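You operate a simulated robot arm through the tools that you are given. There is no shell and no other tool. Be economical: measure what you need, move in short steps, check, and stop when the job is done.

Carry out the task below with a simulated robot arm. There is one attempt and no reset: what you move stays moved.

TASK
Open the grey weight case lid.
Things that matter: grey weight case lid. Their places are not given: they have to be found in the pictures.

It is judged by the outcome, as a careful person would: the job done as asked, and still so three seconds after it is handed in. It fails if anything else is knocked over, pushed out of place, dropped, spilled or broken.

THE ROBOT
A 7-joint arm with a two-finger parallel gripper, fixed in place. Base frame: the origin is at the foot of the arm, x ahead of it, y to its left, z up. Lengths are in mm, angles in degrees, forces in N, time in s.
Its first joint turns from -66.0 to 66.0 degrees. Payload 1.57 kg.
Tool frame: the origin (TCP) lies between the finger pads and is the grasp point; the fingertips stand 30 mm ahead of it; z points along the fingers, y is the line along which they close. The gripper opens to 110 mm. The fingers are 24 mm wide and 12 mm thick; the gripper's body (48 by 112 mm) begins 78 mm behind the TCP.
Orientation is that of the tool frame in the base frame, as a unit quaternion [w, x, y, z]. With the fingers straight down and closing along the base's y, the tool's x points along the base's -x, its y along +y and its z along -z.

THE INTERFACE
- The arm moves only by the tool servo_tool. Its argument "plan" is a list of rows, each a list of 7 numbers: the shift along the base's x, y, z in mm, then the turn, a rotation vector about the base's x, y, z in degrees, then the closure, from 0 (fully open) to 1 (shut). In form: [[dx, dy, dz, rx, ry, rz, fingers], ...]. A call has 1 to 8 rows; each row shifts and turns the commanded pose from where the row before left it. A row lasts 0.2 s, in which the tool goes at most 50 mm and 8.6 degrees; a call with a longer step from one row to the next is refused whole, and so is a gripper value outside its range. A pose out of reach is approached as far as the arm can. The call stops where the force on the tool passes 40 N (or 10 N more than at its start, if that is more) or the arm is blocked; 0.2 s more then pass. The fingers move at their own pace (about 108 mm/s each) and stop on an object; they squeeze with about 37 N. The grip force told is the motor's: it shows also when the fingers shut on nothing. Time passes only in rows, and 0.2 s behind the last, so rows that do not move let the fingers close. It gives the time, the measured TCP pose, the force on the tool (base axes), the opening and the grip force at its end, in the units of the frame above (readings bear some noise).
- Cameras (640 x 400 px; columns grow to the right, rows downward): "scene" is fixed at [181.1, -415.9, 1392.7]; the picture's right is [0.52, -0.85, 0.00], its down [-0.58, -0.35, -0.73] and it looks along [0.63, 0.38, -0.68] (base axes); focal length 350 px, centre (320, 200). "wrist" rides on the gripper at [-36, 0, -80] in the tool frame; the picture's right is [0.00, -1.00, 0.00], its down [0.97, 0.00, -0.24] and it looks along [0.24, 0.00, 0.97] (tool axes); focal length 218 px, centre (320, 200).
- snapshot(camera): a new picture of that camera. No time passes.
- probe_pixels(camera, pixels): there is no depth. For up to 12 entries [column, row, z] of the newest picture of that camera ("zoom" is the newest enlarged one), the place [x, y] in the base frame at which the ray of that pixel passes the height z, good to about 3 mm. No time passes.
- close_up(camera, box): a new picture of the part [left, top, right, bottom] of that camera's present view, enlarged. No time passes.
- hand_in(): hands the job in; it is judged then, once.

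Work in short steps. Measure before you move; look again where a grasp or a placing could have gone wrong, and mend it. You have 60 turns and 26 pictures in all, the two below and enlarged ones among them. Open the gripper and draw the arm clear of the work before you hand the job in, unless the task says otherwise; then end with one line.

The tools are called as name(argument=value, ...) on one line, values as JSON. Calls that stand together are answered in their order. servo_tool: Moves the arm, as the interface text tells. Its arguments: {"type":"object","properties":{"plan":{"type":"array","items":{"type":"array","items":{"type":"number"}}}},"required":["plan"]} The other tools are called the same way: snapshot (camera) takes a picture; probe_pixels (camera, pixels) gives the place at which the rays of pixels pass given heights; close_up (camera, box) takes an enlarged picture of a part of a camera's view; hand_in () hands the job in.

At the start:

```text
t: 0.0
position: [327.2, -126.7, 1086.2]
tool_rot: [0.0, 0.0, 1.0, 0.0]
ft_force: [-0.1, 0.4, 0.0]
opening: 110.2
gripper_force: 0.2
```

scene: 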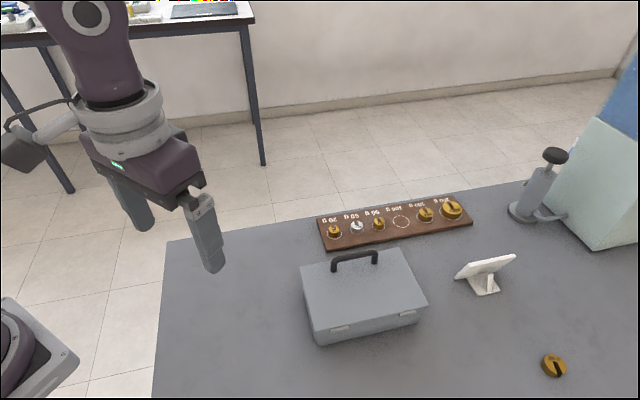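
wrist: 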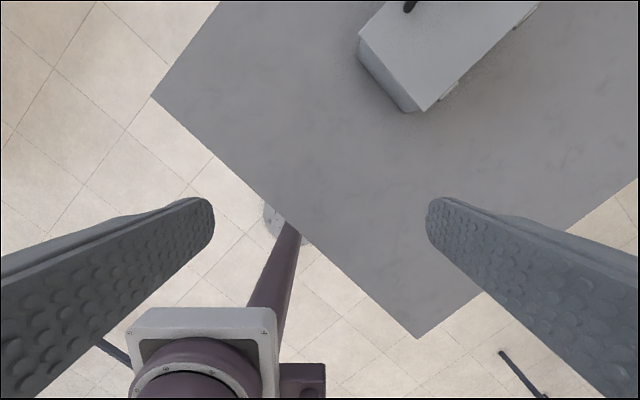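

The grey case is around scene pixel (362,295) with a handle at (355,258) and latches on the front at (340,328) and (408,313). I take an enlarged view to see details.

close_up(camera="scene", box=[280, 230, 440, 350])

probe_pixels(camera="scene", pixels=[[318, 345, 830], [422, 318, 830], [301, 266, 900], [401, 249, 900], [427, 300, 900], [311, 331, 900], [332, 258, 930], [377, 252, 930]])

```text
3.33 times, centred on (360, 290) of scene
```

zoom: 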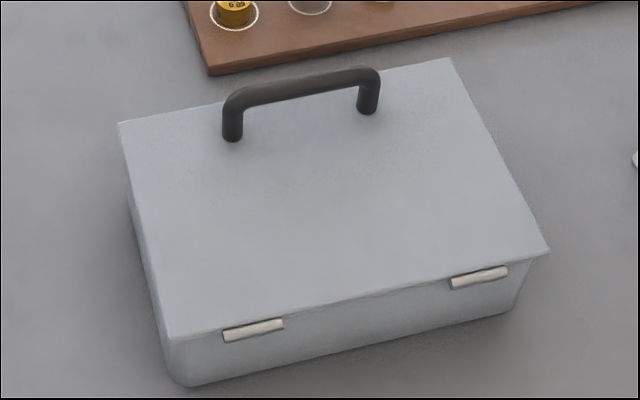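

```text
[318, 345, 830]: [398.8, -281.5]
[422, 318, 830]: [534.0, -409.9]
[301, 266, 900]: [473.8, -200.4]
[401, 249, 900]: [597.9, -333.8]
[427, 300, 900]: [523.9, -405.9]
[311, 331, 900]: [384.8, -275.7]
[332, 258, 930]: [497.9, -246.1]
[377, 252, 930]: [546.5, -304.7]
```

The light tabs on the near side look like hinges, and the handle sits near the far edge, so the lid should swing toward the camera. I move above the case with the fingers' closing line turned across the handle, then look with the wrist camera.

servo_tool(plan=[[28, -24, 8, 0, 0, -8, 0], [28, -24, 8, 0, 0, -8, 0], [28, -24, 8, 0, 0, -8, 0], [28, -24, 8, 0, 0, -8, 0], [28, -24, 8, 0, 0, -8, 0], [28, -24, 8, 0, 0, -8, 0]])

snapshot(camera="wrist")

```text
t: 1.4
position: [494.7, -268.5, 1133.6]
tool_rot: [-0.002, 0.408, 0.913, 0.0]
ft_force: [-0.4, -0.7, -0.5]
opening: 110.1
gripper_force: 0.1
```

```text
22 pictures are left
```

wrist: 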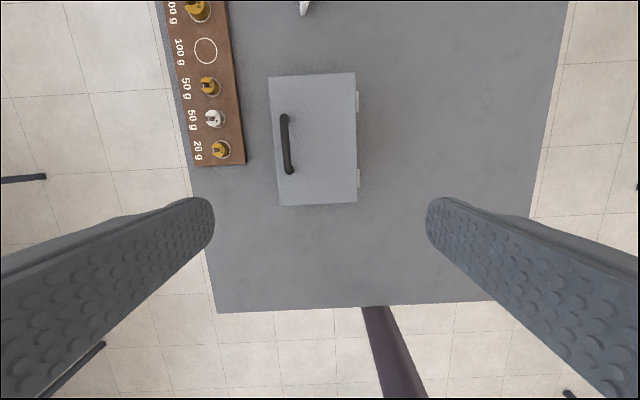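

I match the lid corners and handle between both cameras to get their heights.

probe_pixels(camera="wrist", pixels=[[268, 77, 900], [354, 72, 900], [357, 202, 900], [280, 206, 900], [268, 77, 880], [354, 72, 880], [357, 202, 880], [280, 206, 880], [284, 116, 930], [289, 173, 930], [284, 116, 910], [289, 173, 910]])

probe_pixels(camera="scene", pixels=[[300, 265, 880], [392, 248, 880], [427, 300, 880], [311, 331, 880], [300, 265, 900], [392, 248, 900], [427, 300, 900], [311, 331, 900], [335, 260, 910], [374, 253, 910], [335, 260, 930], [374, 253, 930]])

close_up(camera="wrist", box=[240, 60, 400, 220])

```text
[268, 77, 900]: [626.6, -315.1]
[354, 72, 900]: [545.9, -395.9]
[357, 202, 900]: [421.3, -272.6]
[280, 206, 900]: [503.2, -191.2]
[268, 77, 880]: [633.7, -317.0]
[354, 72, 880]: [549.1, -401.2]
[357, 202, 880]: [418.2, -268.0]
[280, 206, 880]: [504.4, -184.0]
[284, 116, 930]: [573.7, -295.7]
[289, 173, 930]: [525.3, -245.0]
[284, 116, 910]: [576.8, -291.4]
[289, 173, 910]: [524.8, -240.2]
```

```text
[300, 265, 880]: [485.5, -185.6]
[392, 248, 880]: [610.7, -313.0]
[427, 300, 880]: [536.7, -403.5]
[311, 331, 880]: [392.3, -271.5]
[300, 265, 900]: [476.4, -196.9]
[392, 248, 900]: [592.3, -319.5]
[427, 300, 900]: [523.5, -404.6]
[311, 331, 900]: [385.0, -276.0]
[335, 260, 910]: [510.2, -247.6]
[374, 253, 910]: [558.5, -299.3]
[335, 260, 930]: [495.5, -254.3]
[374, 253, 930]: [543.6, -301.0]
```

```text
2.50 times, centred on (320, 140) of wrist
```

zoom: 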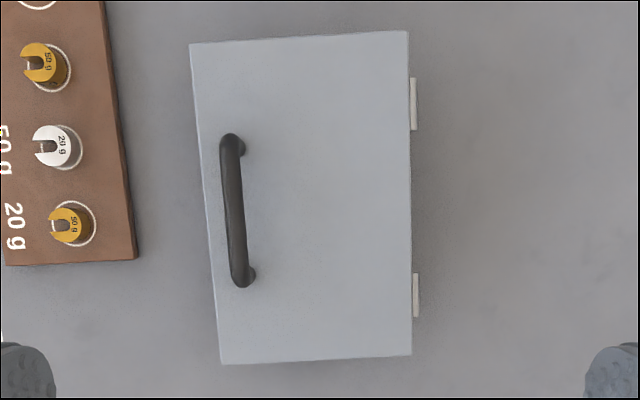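

probe_pixels(camera="wrist", pixels=[[280.4, 206, 860], [268, 77.6, 860], [355.2, 72.4, 860], [356.4, 202.4, 860], [280.4, 206, 890], [268, 77.6, 890], [355.2, 72.4, 890], [356.4, 202.4, 890], [284.5, 116, 890], [289, 172, 890], [284.5, 116, 910], [289, 172, 910]])

probe_pixels(camera="scene", pixels=[[299.4, 266.6, 860], [398.5, 247.1, 860], [429, 305.7, 860], [314.4, 332, 860], [299.4, 266.6, 890], [398.5, 247.1, 890], [429, 305.7, 890], [314.4, 332, 890], [334, 259, 890], [375, 253, 890], [334, 259, 910], [375, 253, 910]])

```text
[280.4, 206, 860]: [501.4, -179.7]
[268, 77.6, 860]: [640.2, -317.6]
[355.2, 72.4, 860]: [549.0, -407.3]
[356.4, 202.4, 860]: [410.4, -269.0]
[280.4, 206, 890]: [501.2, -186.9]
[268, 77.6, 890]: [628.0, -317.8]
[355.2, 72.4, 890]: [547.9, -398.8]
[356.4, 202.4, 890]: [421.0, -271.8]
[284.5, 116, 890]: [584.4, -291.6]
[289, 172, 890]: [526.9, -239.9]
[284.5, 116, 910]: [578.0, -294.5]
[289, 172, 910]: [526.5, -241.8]
```

```text
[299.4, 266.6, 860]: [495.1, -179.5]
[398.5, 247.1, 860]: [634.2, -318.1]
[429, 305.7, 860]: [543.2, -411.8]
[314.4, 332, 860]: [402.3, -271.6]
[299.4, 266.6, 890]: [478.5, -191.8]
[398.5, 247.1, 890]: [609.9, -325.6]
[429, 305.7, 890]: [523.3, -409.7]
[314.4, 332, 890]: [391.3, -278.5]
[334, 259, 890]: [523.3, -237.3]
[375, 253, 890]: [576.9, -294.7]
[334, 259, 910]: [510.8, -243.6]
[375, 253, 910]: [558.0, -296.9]
```

The two cameras disagree a little, so I check table-level points seen by both (table corner, tray corner).

probe_pixels(camera="wrist", pixels=[[217, 313, 830], [247, 164, 830], [247, 164, 845]])

probe_pixels(camera="scene", pixels=[[167, 241, 830], [326.7, 252.5, 830], [326.7, 252.5, 845], [325.5, 248.5, 845], [318, 345.6, 830], [417, 324.5, 830]])

close_up(camera="scene", box=[290, 290, 370, 350])

```text
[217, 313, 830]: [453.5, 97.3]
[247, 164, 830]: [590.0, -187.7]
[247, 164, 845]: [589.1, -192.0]
```

```text
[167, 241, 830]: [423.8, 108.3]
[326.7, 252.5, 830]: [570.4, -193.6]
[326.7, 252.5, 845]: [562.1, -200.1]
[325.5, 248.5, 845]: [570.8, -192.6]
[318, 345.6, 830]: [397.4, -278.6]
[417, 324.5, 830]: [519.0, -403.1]
```

```text
6.67 times, centred on (330, 320) of scene
```

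zoom: 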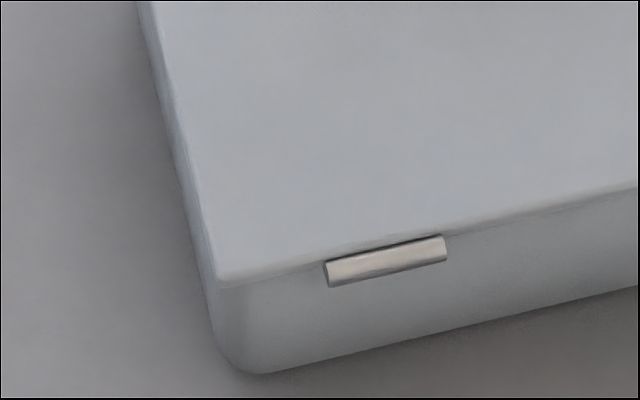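

Height of the lid is about 887 and the handle bar about 910; the cameras differ by about 18 mm laterally, so I approach between the two estimates, (543,-268), stay above the handle and re-look.

servo_tool(plan=[[16, 0, -40, 0, 0, 1, 0], [16, 0, -42, 0, 0, 1, 0], [16, 0, -42, 0, 0, 0.5, 0]])

snapshot(camera="wrist")

snapshot(camera="scene")

```text
t: 2.2
position: [543.3, -271.0, 1011.4]
tool_rot: [0.0, 0.386, 0.923, 0.0]
ft_force: [-0.9, 0.5, 0.4]
opening: 109.9
gripper_force: 0.1
```

```text
19 pictures are left
```

wrist: 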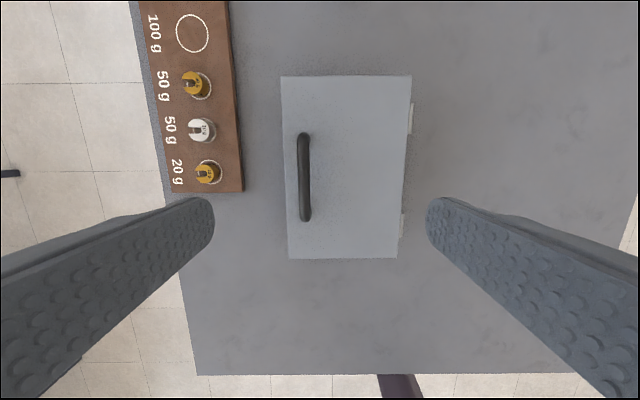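

```text
18 pictures are left
```

scene: 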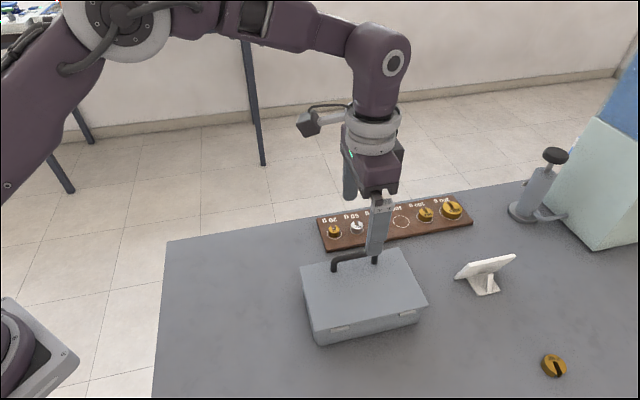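

probe_pixels(camera="wrist", pixels=[[304, 136, 910], [305, 218, 910], [281, 77, 887], [410, 77, 887], [397, 257, 887], [289, 259, 887], [244, 191, 840]])

close_up(camera="scene", box=[300, 180, 440, 280])

```text
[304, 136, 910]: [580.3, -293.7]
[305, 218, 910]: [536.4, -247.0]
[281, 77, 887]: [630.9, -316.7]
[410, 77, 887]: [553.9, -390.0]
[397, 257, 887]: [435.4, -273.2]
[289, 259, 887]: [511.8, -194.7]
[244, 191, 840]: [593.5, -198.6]
```

```text
4.00 times, centred on (370, 230) of scene
```

zoom: 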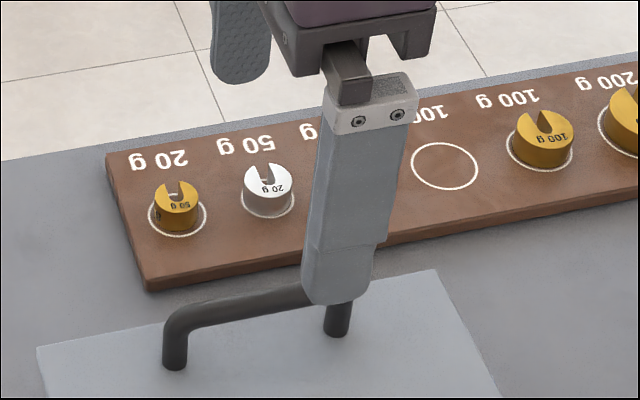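

The handle appears about 11 mm to the far side of the tool centre in the wrist view. I shift halfway and descend so the fingertips straddle the bar with wide clearance.

servo_tool(plan=[[3, 0, -27, 0, 0, 0, 0], [3, 0, -27, 0, 0, 0, 0.2], [0, 0, -26, 0, 0, 0, 0.3]])

snapshot(camera="wrist")

close_up(camera="scene", box=[300, 200, 440, 300])

```text
t: 3.0
position: [550.4, -269.7, 930.3]
tool_rot: [-0.001, 0.387, 0.922, 0.0]
ft_force: [0.3, -0.1, -0.4]
opening: 77.1
gripper_force: 0.0
```

```text
16 pictures are left
```

wrist: 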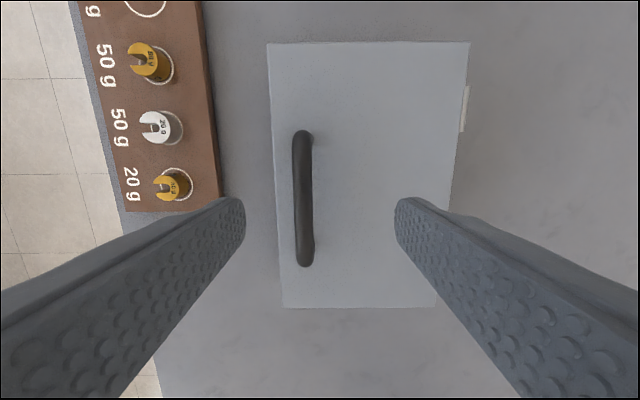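

```text
4.00 times, centred on (370, 250) of scene
```

zoom: 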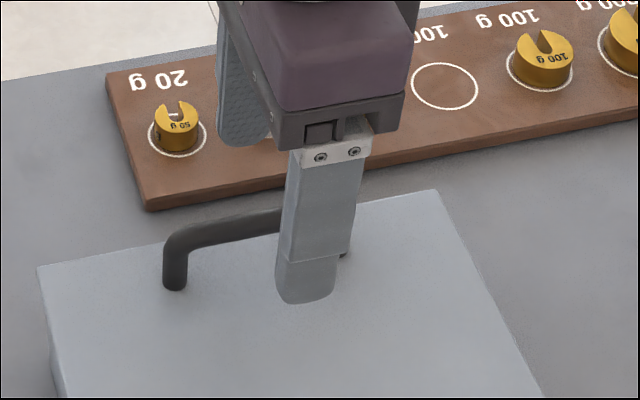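

The bar is at column 303 between fingertips at 245 and 395, so I shift about 8 mm toward the far side, go down 5 mm and narrow the fingers, then check.

servo_tool(plan=[[5.6, 5.5, 0, 0, 0, 0, 0.4], [0, 0, -5, 0, 0, 0, 0.6], [0, 0, 0, 0, 0, 0, 0.7]])

snapshot(camera="wrist")

```text
t: 3.8
position: [555.7, -263.3, 925.7]
tool_rot: [0.0, 0.387, 0.922, 0.001]
ft_force: [-0.6, 0.2, -0.5]
opening: 33.0
gripper_force: 0.1
```

```text
14 pictures are left
```

wrist: 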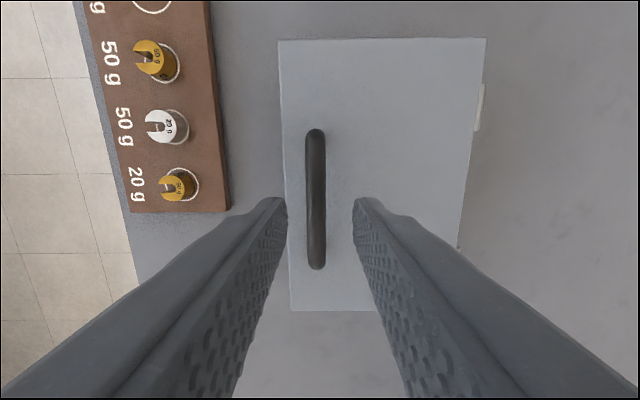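

Bar is nearly centred (315.5). I shift 2 mm more and close.

servo_tool(plan=[[1.3, 1.3, 0, 0, 0, 0, 0.78], [0, 0, 0, 0, 0, 0, 1], [0, 0, 0, 0, 0, 0, 1]])

snapshot(camera="wrist")

```text
t: 4.6
position: [557.5, -263.5, 925.2]
tool_rot: [0.0, 0.387, 0.922, 0.001]
ft_force: [-0.1, 0.1, -0.1]
opening: 0.0
gripper_force: 20.9
```

```text
13 pictures are left
```

wrist: 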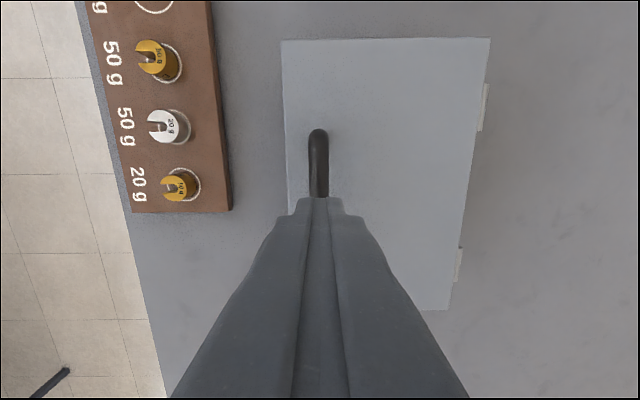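

The fingers shut above the bar (opening 0), so the bar is lower than estimated; the lid is nearer z≈855–865. I reopen and descend about 15 mm, then look.

servo_tool(plan=[[0, 0, 0, 0, 0, 0, 0.65], [0, 0, 0, 0, 0, 0, 0.65], [0, 0, -8, 0, 0, 0, 0.65], [0, 0, -8, 0, 0, 0, 0.65]])

close_up(camera="scene", box=[320, 220, 400, 280])

snapshot(camera="wrist")

```text
t: 5.6
position: [555.6, -263.7, 909.7]
tool_rot: [0.0, 0.387, 0.922, 0.0]
ft_force: [0.9, 0.3, -0.5]
opening: 38.6
gripper_force: 0.0
```

```text
6.67 times, centred on (360, 250) of scene
```

zoom: 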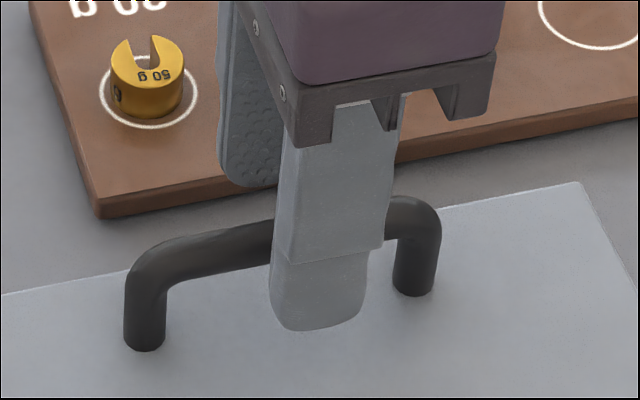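

```text
11 pictures are left
```

wrist: 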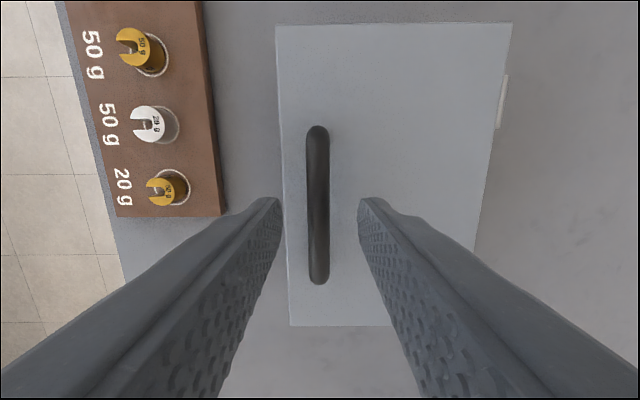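

From the change in bar length across heights, the bar is at z≈876. I descend 14 mm more (tips ≈866) and close.

servo_tool(plan=[[0.8, 0.8, -7, 0, 0, 0, 0.65], [0, 0, -7, 0, 0, 0, 0.7], [0, 0, 0, 0, 0, 0, 0.9], [0, 0, 0, 0, 0, 0, 1], [0, 0, 0, 0, 0, 0, 1]])

snapshot(camera="wrist")

```text
t: 6.8
position: [555.9, -262.7, 895.0]
tool_rot: [0.0, 0.387, 0.922, 0.001]
ft_force: [-3.7, -3.3, -0.5]
opening: 11.7
gripper_force: 28.9
```

```text
10 pictures are left
```

wrist: 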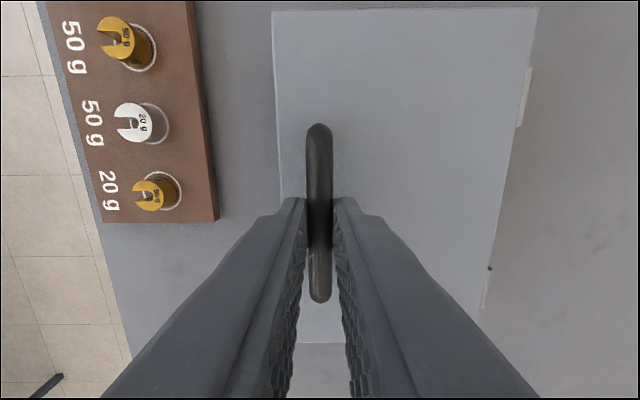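

The bar is gripped (opening 11.7 mm). I measure the hinge edge relative to the tool with the wrist view.

probe_pixels(camera="wrist", pixels=[[273, 12, 850], [537, 8, 850], [520, 126, 850], [484, 310, 845], [279, 195, 850], [531, 70, 845], [487, 268, 845], [319, 205, 876]])

```text
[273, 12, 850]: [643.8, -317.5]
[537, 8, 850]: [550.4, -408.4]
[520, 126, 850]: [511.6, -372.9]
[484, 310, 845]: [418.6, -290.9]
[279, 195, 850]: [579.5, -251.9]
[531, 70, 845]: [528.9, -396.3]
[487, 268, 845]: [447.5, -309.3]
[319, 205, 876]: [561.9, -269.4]
```

Hinge line is about 110 mm from the TCP across and 49 mm below. I begin the arc: 16° about the hinge axis (0.70,-0.713,0).

servo_tool(plan=[[-2.64, -2.59, 7.55, 2.8, -2.85, 0, 1], [-2.99, -2.94, 7.25, 2.8, -2.85, 0, 1], [-3.35, -3.29, 7.0, 2.8, -2.85, 0, 1], [-3.71, -3.64, 6.6, 2.8, -2.85, 0, 1]])

snapshot(camera="scene")

```text
t: 7.8
position: [544.0, -275.4, 923.1]
tool_rot: [0.053, 0.383, 0.913, 0.128]
ft_force: [-4.4, -3.4, -3.9]
opening: 11.6
gripper_force: 29.3
```

```text
9 pictures are left
```

scene: 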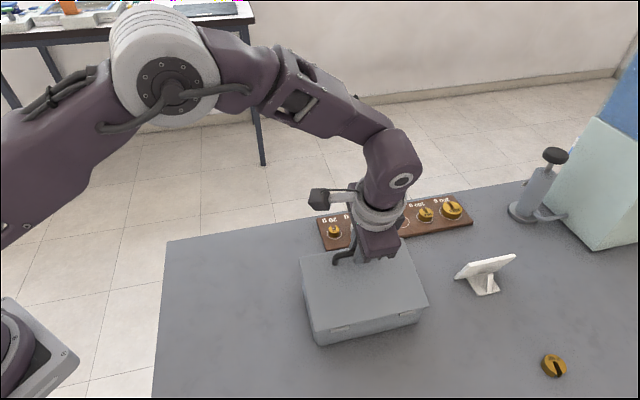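

Forces are low. I zoom to see whether the lid has lifted.

close_up(camera="scene", box=[280, 230, 440, 350])

```text
3.33 times, centred on (360, 290) of scene
```

zoom: 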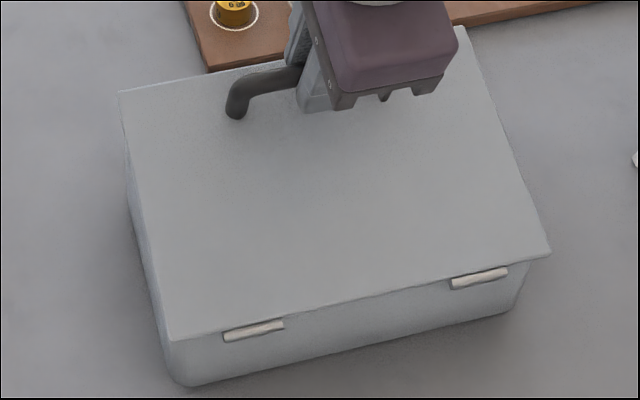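

The far edge has risen and the case has not moved, so it hinges as expected. I continue the arc to 48°.

servo_tool(plan=[[-3.99, -3.92, 6.3, 2.8, -2.85, 0, 1], [-4.28, -4.2, 5.8, 2.8, -2.85, 0, 1], [-4.63, -4.55, 5.4, 2.8, -2.85, 0, 1], [-4.85, -4.76, 4.9, 2.8, -2.85, 0, 1], [-5.06, -4.97, 4.5, 2.8, -2.85, 0, 1], [-5.28, -5.18, 3.9, 2.8, -2.85, 0, 1], [-5.49, -5.39, 3.5, 2.8, -2.85, 0, 1], [-5.63, -5.53, 2.8, 2.8, -2.85, 0, 1]])

snapshot(camera="scene")

```text
t: 9.6
position: [504.7, -314.5, 959.8]
tool_rot: [0.158, 0.354, 0.843, 0.374]
ft_force: [-0.5, -9.4, -17.5]
opening: 11.6
gripper_force: 29.2
```

```text
7 pictures are left
```

scene: 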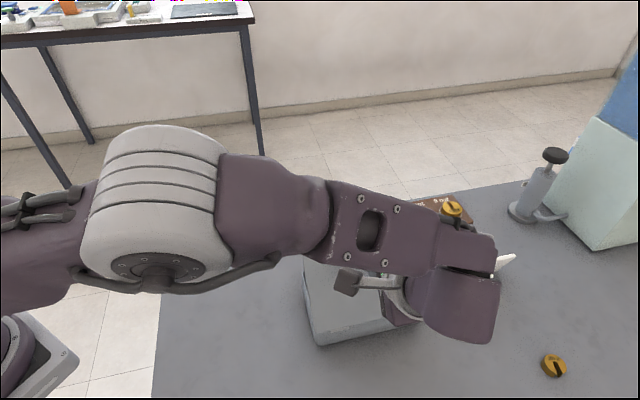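

Force is −17 N in z, so I'm pulling slightly outward. I shrink the radius by about 4 mm and continue to 64°.

servo_tool(plan=[[-4.67, -4.59, -0.8, 2.8, -2.85, 0, 1], [-5.7, -5.6, 1.6, 2.8, -2.85, 0, 1], [-5.74, -5.64, 1.0, 2.8, -2.85, 0, 1], [-5.85, -5.74, 0.45, 2.8, -2.85, 0, 1]])

```text
t: 10.6
position: [484.4, -335.7, 965.8]
tool_rot: [0.207, 0.325, 0.782, 0.491]
ft_force: [6.8, 2.2, 25.6]
opening: 11.4
gripper_force: 29.2
```

Now it pushes the other way (+25 N), so the original radius was closer. I restore it and go on to 72°.

servo_tool(plan=[[-1.0, -1.0, 3.3, 0, 0, 0, 1], [-6.1, -6.0, 0.35, 2.8, -2.85, 0, 1], [-6.0, -5.9, -0.7, 2.8, -2.85, 0, 1]])

snapshot(camera="wrist")

```text
t: 11.4
position: [470.0, -349.6, 965.3]
tool_rot: [0.228, 0.313, 0.747, 0.541]
ft_force: [3.9, -4.4, 11.7]
opening: 11.5
gripper_force: 29.5
```

```text
6 pictures are left
```

wrist: 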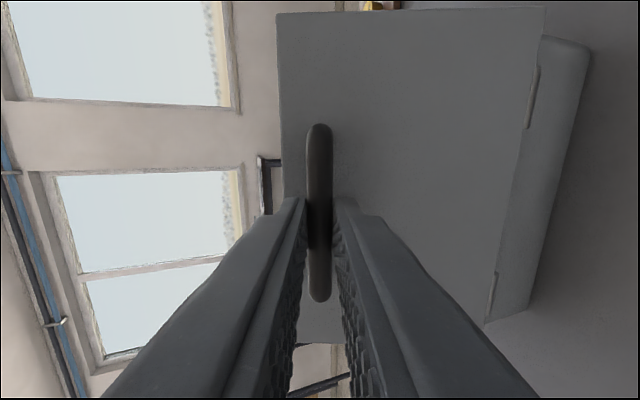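

Lid is at ~72° and fixed in the grip. I continue to 88°.

servo_tool(plan=[[-5.92, -5.81, 0.0, 2.8, -2.85, 0, 1], [-5.92, -5.81, -1.8, 2.8, -2.85, 0, 1], [-5.7, -5.6, -2.3, 2.8, -2.85, 0, 1], [-5.63, -5.53, -2.9, 2.8, -2.85, 0, 1]])

```text
t: 12.4
position: [470.9, -341.6, 961.1]
tool_rot: [0.27, 0.279, 0.663, 0.64]
ft_force: [20.0, -17.6, 12.2]
opening: 11.6
gripper_force: 28.8
out of reach, approached as far as the arm can: row 3, 4
```

The arm can't reach with the tool that horizontal. I turn the tool back by 16° about the bar (letting the bar turn in the grip) to regain reach, then read.

servo_tool(plan=[[0.4, 0.4, 3, -5.6, 5.7, 0, 1], [0.4, 0.4, 3, -5.6, 5.7, 0, 1]])

snapshot(camera="wrist")

```text
t: 13.0
position: [468.8, -341.3, 965.7]
tool_rot: [0.227, 0.314, 0.747, 0.541]
ft_force: [8.1, -6.5, -1.9]
opening: 11.4
gripper_force: 29.0
```

```text
5 pictures are left
```

wrist: 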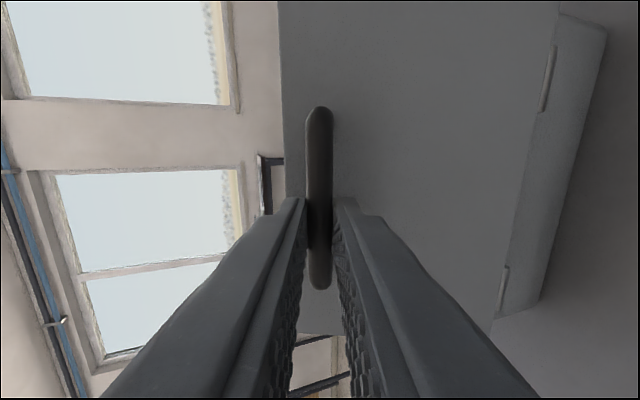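

The command restarts from the reached pose; lid is at ~69°. I now pull the bar along its arc while reducing tool tilt 3° per row, with a small sideways correction.

servo_tool(plan=[[-4.5, -6.1, 1.9, -2.1, 2.14, 0, 1], [-4.45, -6.05, 1.4, -2.1, 2.14, 0, 1], [-4.45, -6.05, 0.7, -2.1, 2.14, 0, 1], [-4.4, -6.0, 0.15, -2.1, 2.14, 0, 1]])

```text
t: 14.0
position: [449.9, -363.5, 967.5]
tool_rot: [0.192, 0.336, 0.799, 0.461]
ft_force: [-12.5, 19.0, -23.7]
opening: 11.4
gripper_force: 28.5
```

Lid is at ~85°. I relax the upward and sideways pull and continue past vertical.

servo_tool(plan=[[-5.24, -4.09, -2.95, -2.1, 2.14, 0, 1], [-5.38, -4.23, -1.0, -2.1, 2.14, 0, 1], [-5.31, -4.16, -1.4, -2.1, 2.14, 0, 1], [-5.0, -3.88, -2.1, -2.1, 2.14, 0, 1]])

snapshot(camera="wrist")

```text
t: 15.0
position: [431.9, -381.6, 963.5]
tool_rot: [0.161, 0.353, 0.843, 0.373]
ft_force: [12.1, -17.8, 11.1]
opening: 11.8
gripper_force: 28.6
```

```text
4 pictures are left
```

wrist: 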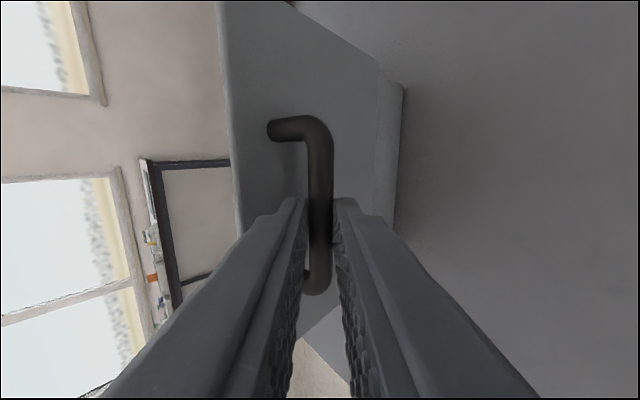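

Lid is at ~100°. I go two rows further to find out whether there is a stop.

servo_tool(plan=[[-3.7, -5.05, -1.6, -2.1, 2.14, 0, 1], [-3.36, -4.7, -3.1, -2.1, 2.14, 0, 1]])

```text
t: 15.6
position: [422.9, -390.7, 957.1]
tool_rot: [0.137, 0.36, 0.862, 0.33]
ft_force: [5.4, -6.6, 3.2]
opening: 11.5
gripper_force: 29.3
```

No stop felt at ~109° and forces are small. I continue three more rows.

servo_tool(plan=[[-3.9, -3.85, -3.6, -2.1, 2.14, 0, 1], [-3.6, -3.6, -4.1, -2.1, 2.14, 0, 1], [-3.35, -3.3, -4.5, -2.1, 2.14, 0, 1]])

snapshot(camera="scene")

```text
t: 16.2
position: [421.8, -391.3, 955.7]
tool_rot: [0.124, 0.361, 0.874, 0.3]
ft_force: [1.6, 8.3, 8.8]
opening: 11.7
gripper_force: 28.7
stopped in row 2: the force on the tool passed its limit (the readings are from after the stop); the commanded pose is now the measured one
```

```text
3 pictures are left
```

scene: 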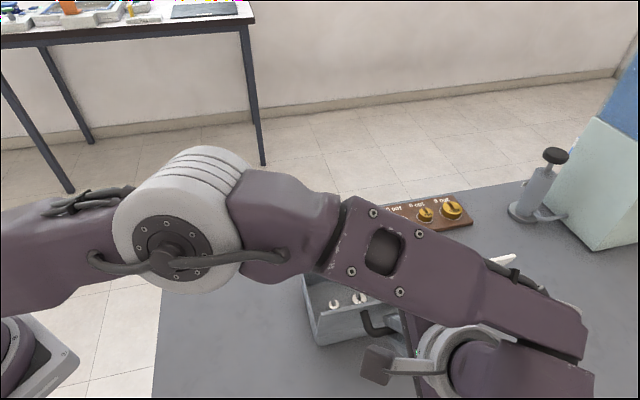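

The lid met its stop at ~110°, past vertical. I loosen the fingers just a little (the far one sits between bar and lid) and back out along the tool axis.

servo_tool(plan=[[0, 0, 0, 0, 0, 0, 0.86], [0, 0, 0, 0, 0, 0, 0.85], [-2.2, -2.15, 3.95, 0, 0, 0, 0.85], [-4.4, -4.3, 7.9, 0, 0, 0, 0.85], [-4.4, -4.3, 7.9, 0, 0, 0, 0.85], [-4.4, -4.3, 7.9, 0, 0, 0, 0.85]])

snapshot(camera="wrist")

```text
t: 17.6
position: [405.0, -407.3, 982.3]
tool_rot: [0.124, 0.362, 0.875, 0.298]
ft_force: [0.2, 0.0, -0.6]
opening: 16.7
gripper_force: 0.0
```

```text
2 pictures are left
```

wrist: 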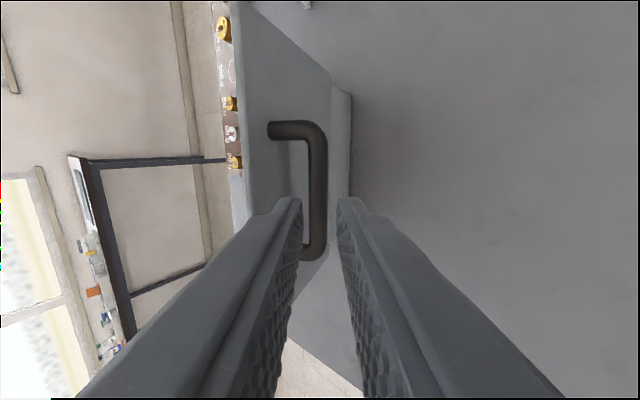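

Clear of the bar with no force, lid standing. I retreat further, upward and away from the lid, and then open the gripper.

servo_tool(plan=[[-8, -8, 14, 0, 0, 0, 0.85], [-8, -8, 16, 0, 0, 0, 0.85], [-8, -8, 20, 0, 0, 0, 0.85], [-8, -6, 30, 0, 0, 0, 0.6], [-10, 0, 35, 0, 0, 0, 0.3], [-10, 0, 35, 0, 0, 0, 0], [-10, 20, 30, 0, 0, 0, 0], [-10, 30, 20, 0, 0, 0, 0]])

snapshot(camera="scene")

```text
t: 19.4
position: [331.4, -359.1, 1173.0]
tool_rot: [0.125, 0.361, 0.875, 0.298]
ft_force: [0.0, 0.1, 1.0]
opening: 109.9
gripper_force: 0.2
out of reach, approached as far as the arm can: row 4, 5, 6
```

```text
1 pictures are left
```

scene: 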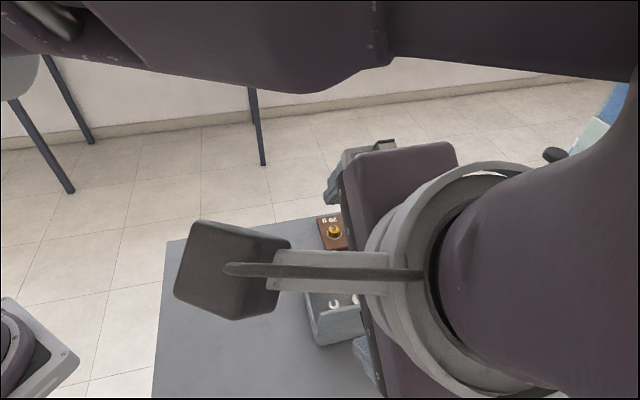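

The arm blocks the scene view; it's well above everything, so I move it left (+y) for a final check.

servo_tool(plan=[[0, 40, 0, 0, 0, 0, 0], [0, 40, 0, 0, 0, 0, 0], [0, 40, 0, 0, 0, 0, 0], [0, 40, 0, 0, 0, 0, 0], [0, 40, 0, 0, 0, 0, 0], [0, 40, 0, 0, 0, 0, 0], [0, 40, 0, 0, 0, 0, 0], [0, 40, 0, 0, 0, 0, 0]])

snapshot(camera="scene")

```text
t: 21.2
position: [333.2, -39.7, 1171.4]
tool_rot: [0.125, 0.362, 0.874, 0.298]
ft_force: [-0.3, 0.0, 0.0]
opening: 110.2
gripper_force: 0.1
```

```text
0 pictures are left
```

scene: 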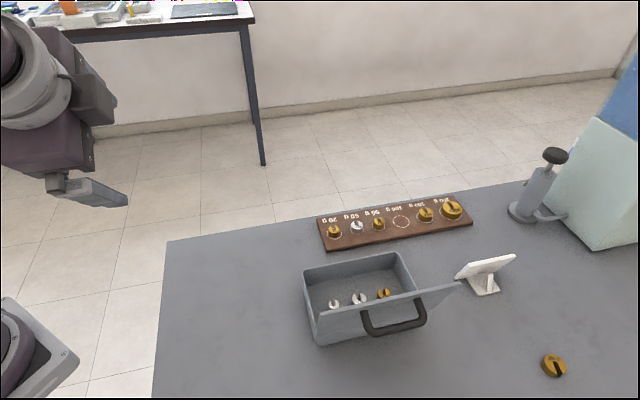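

The lid stands open against its stop, the case is still in place, and nothing else has moved. I hand in.

hand_in()

```text
The job is handed in.
```

The grey weight case lid is open, resting past vertical at its stop (about 110°). The case and everything around it were still in place in the last picture, and the arm is clear with the gripper open.
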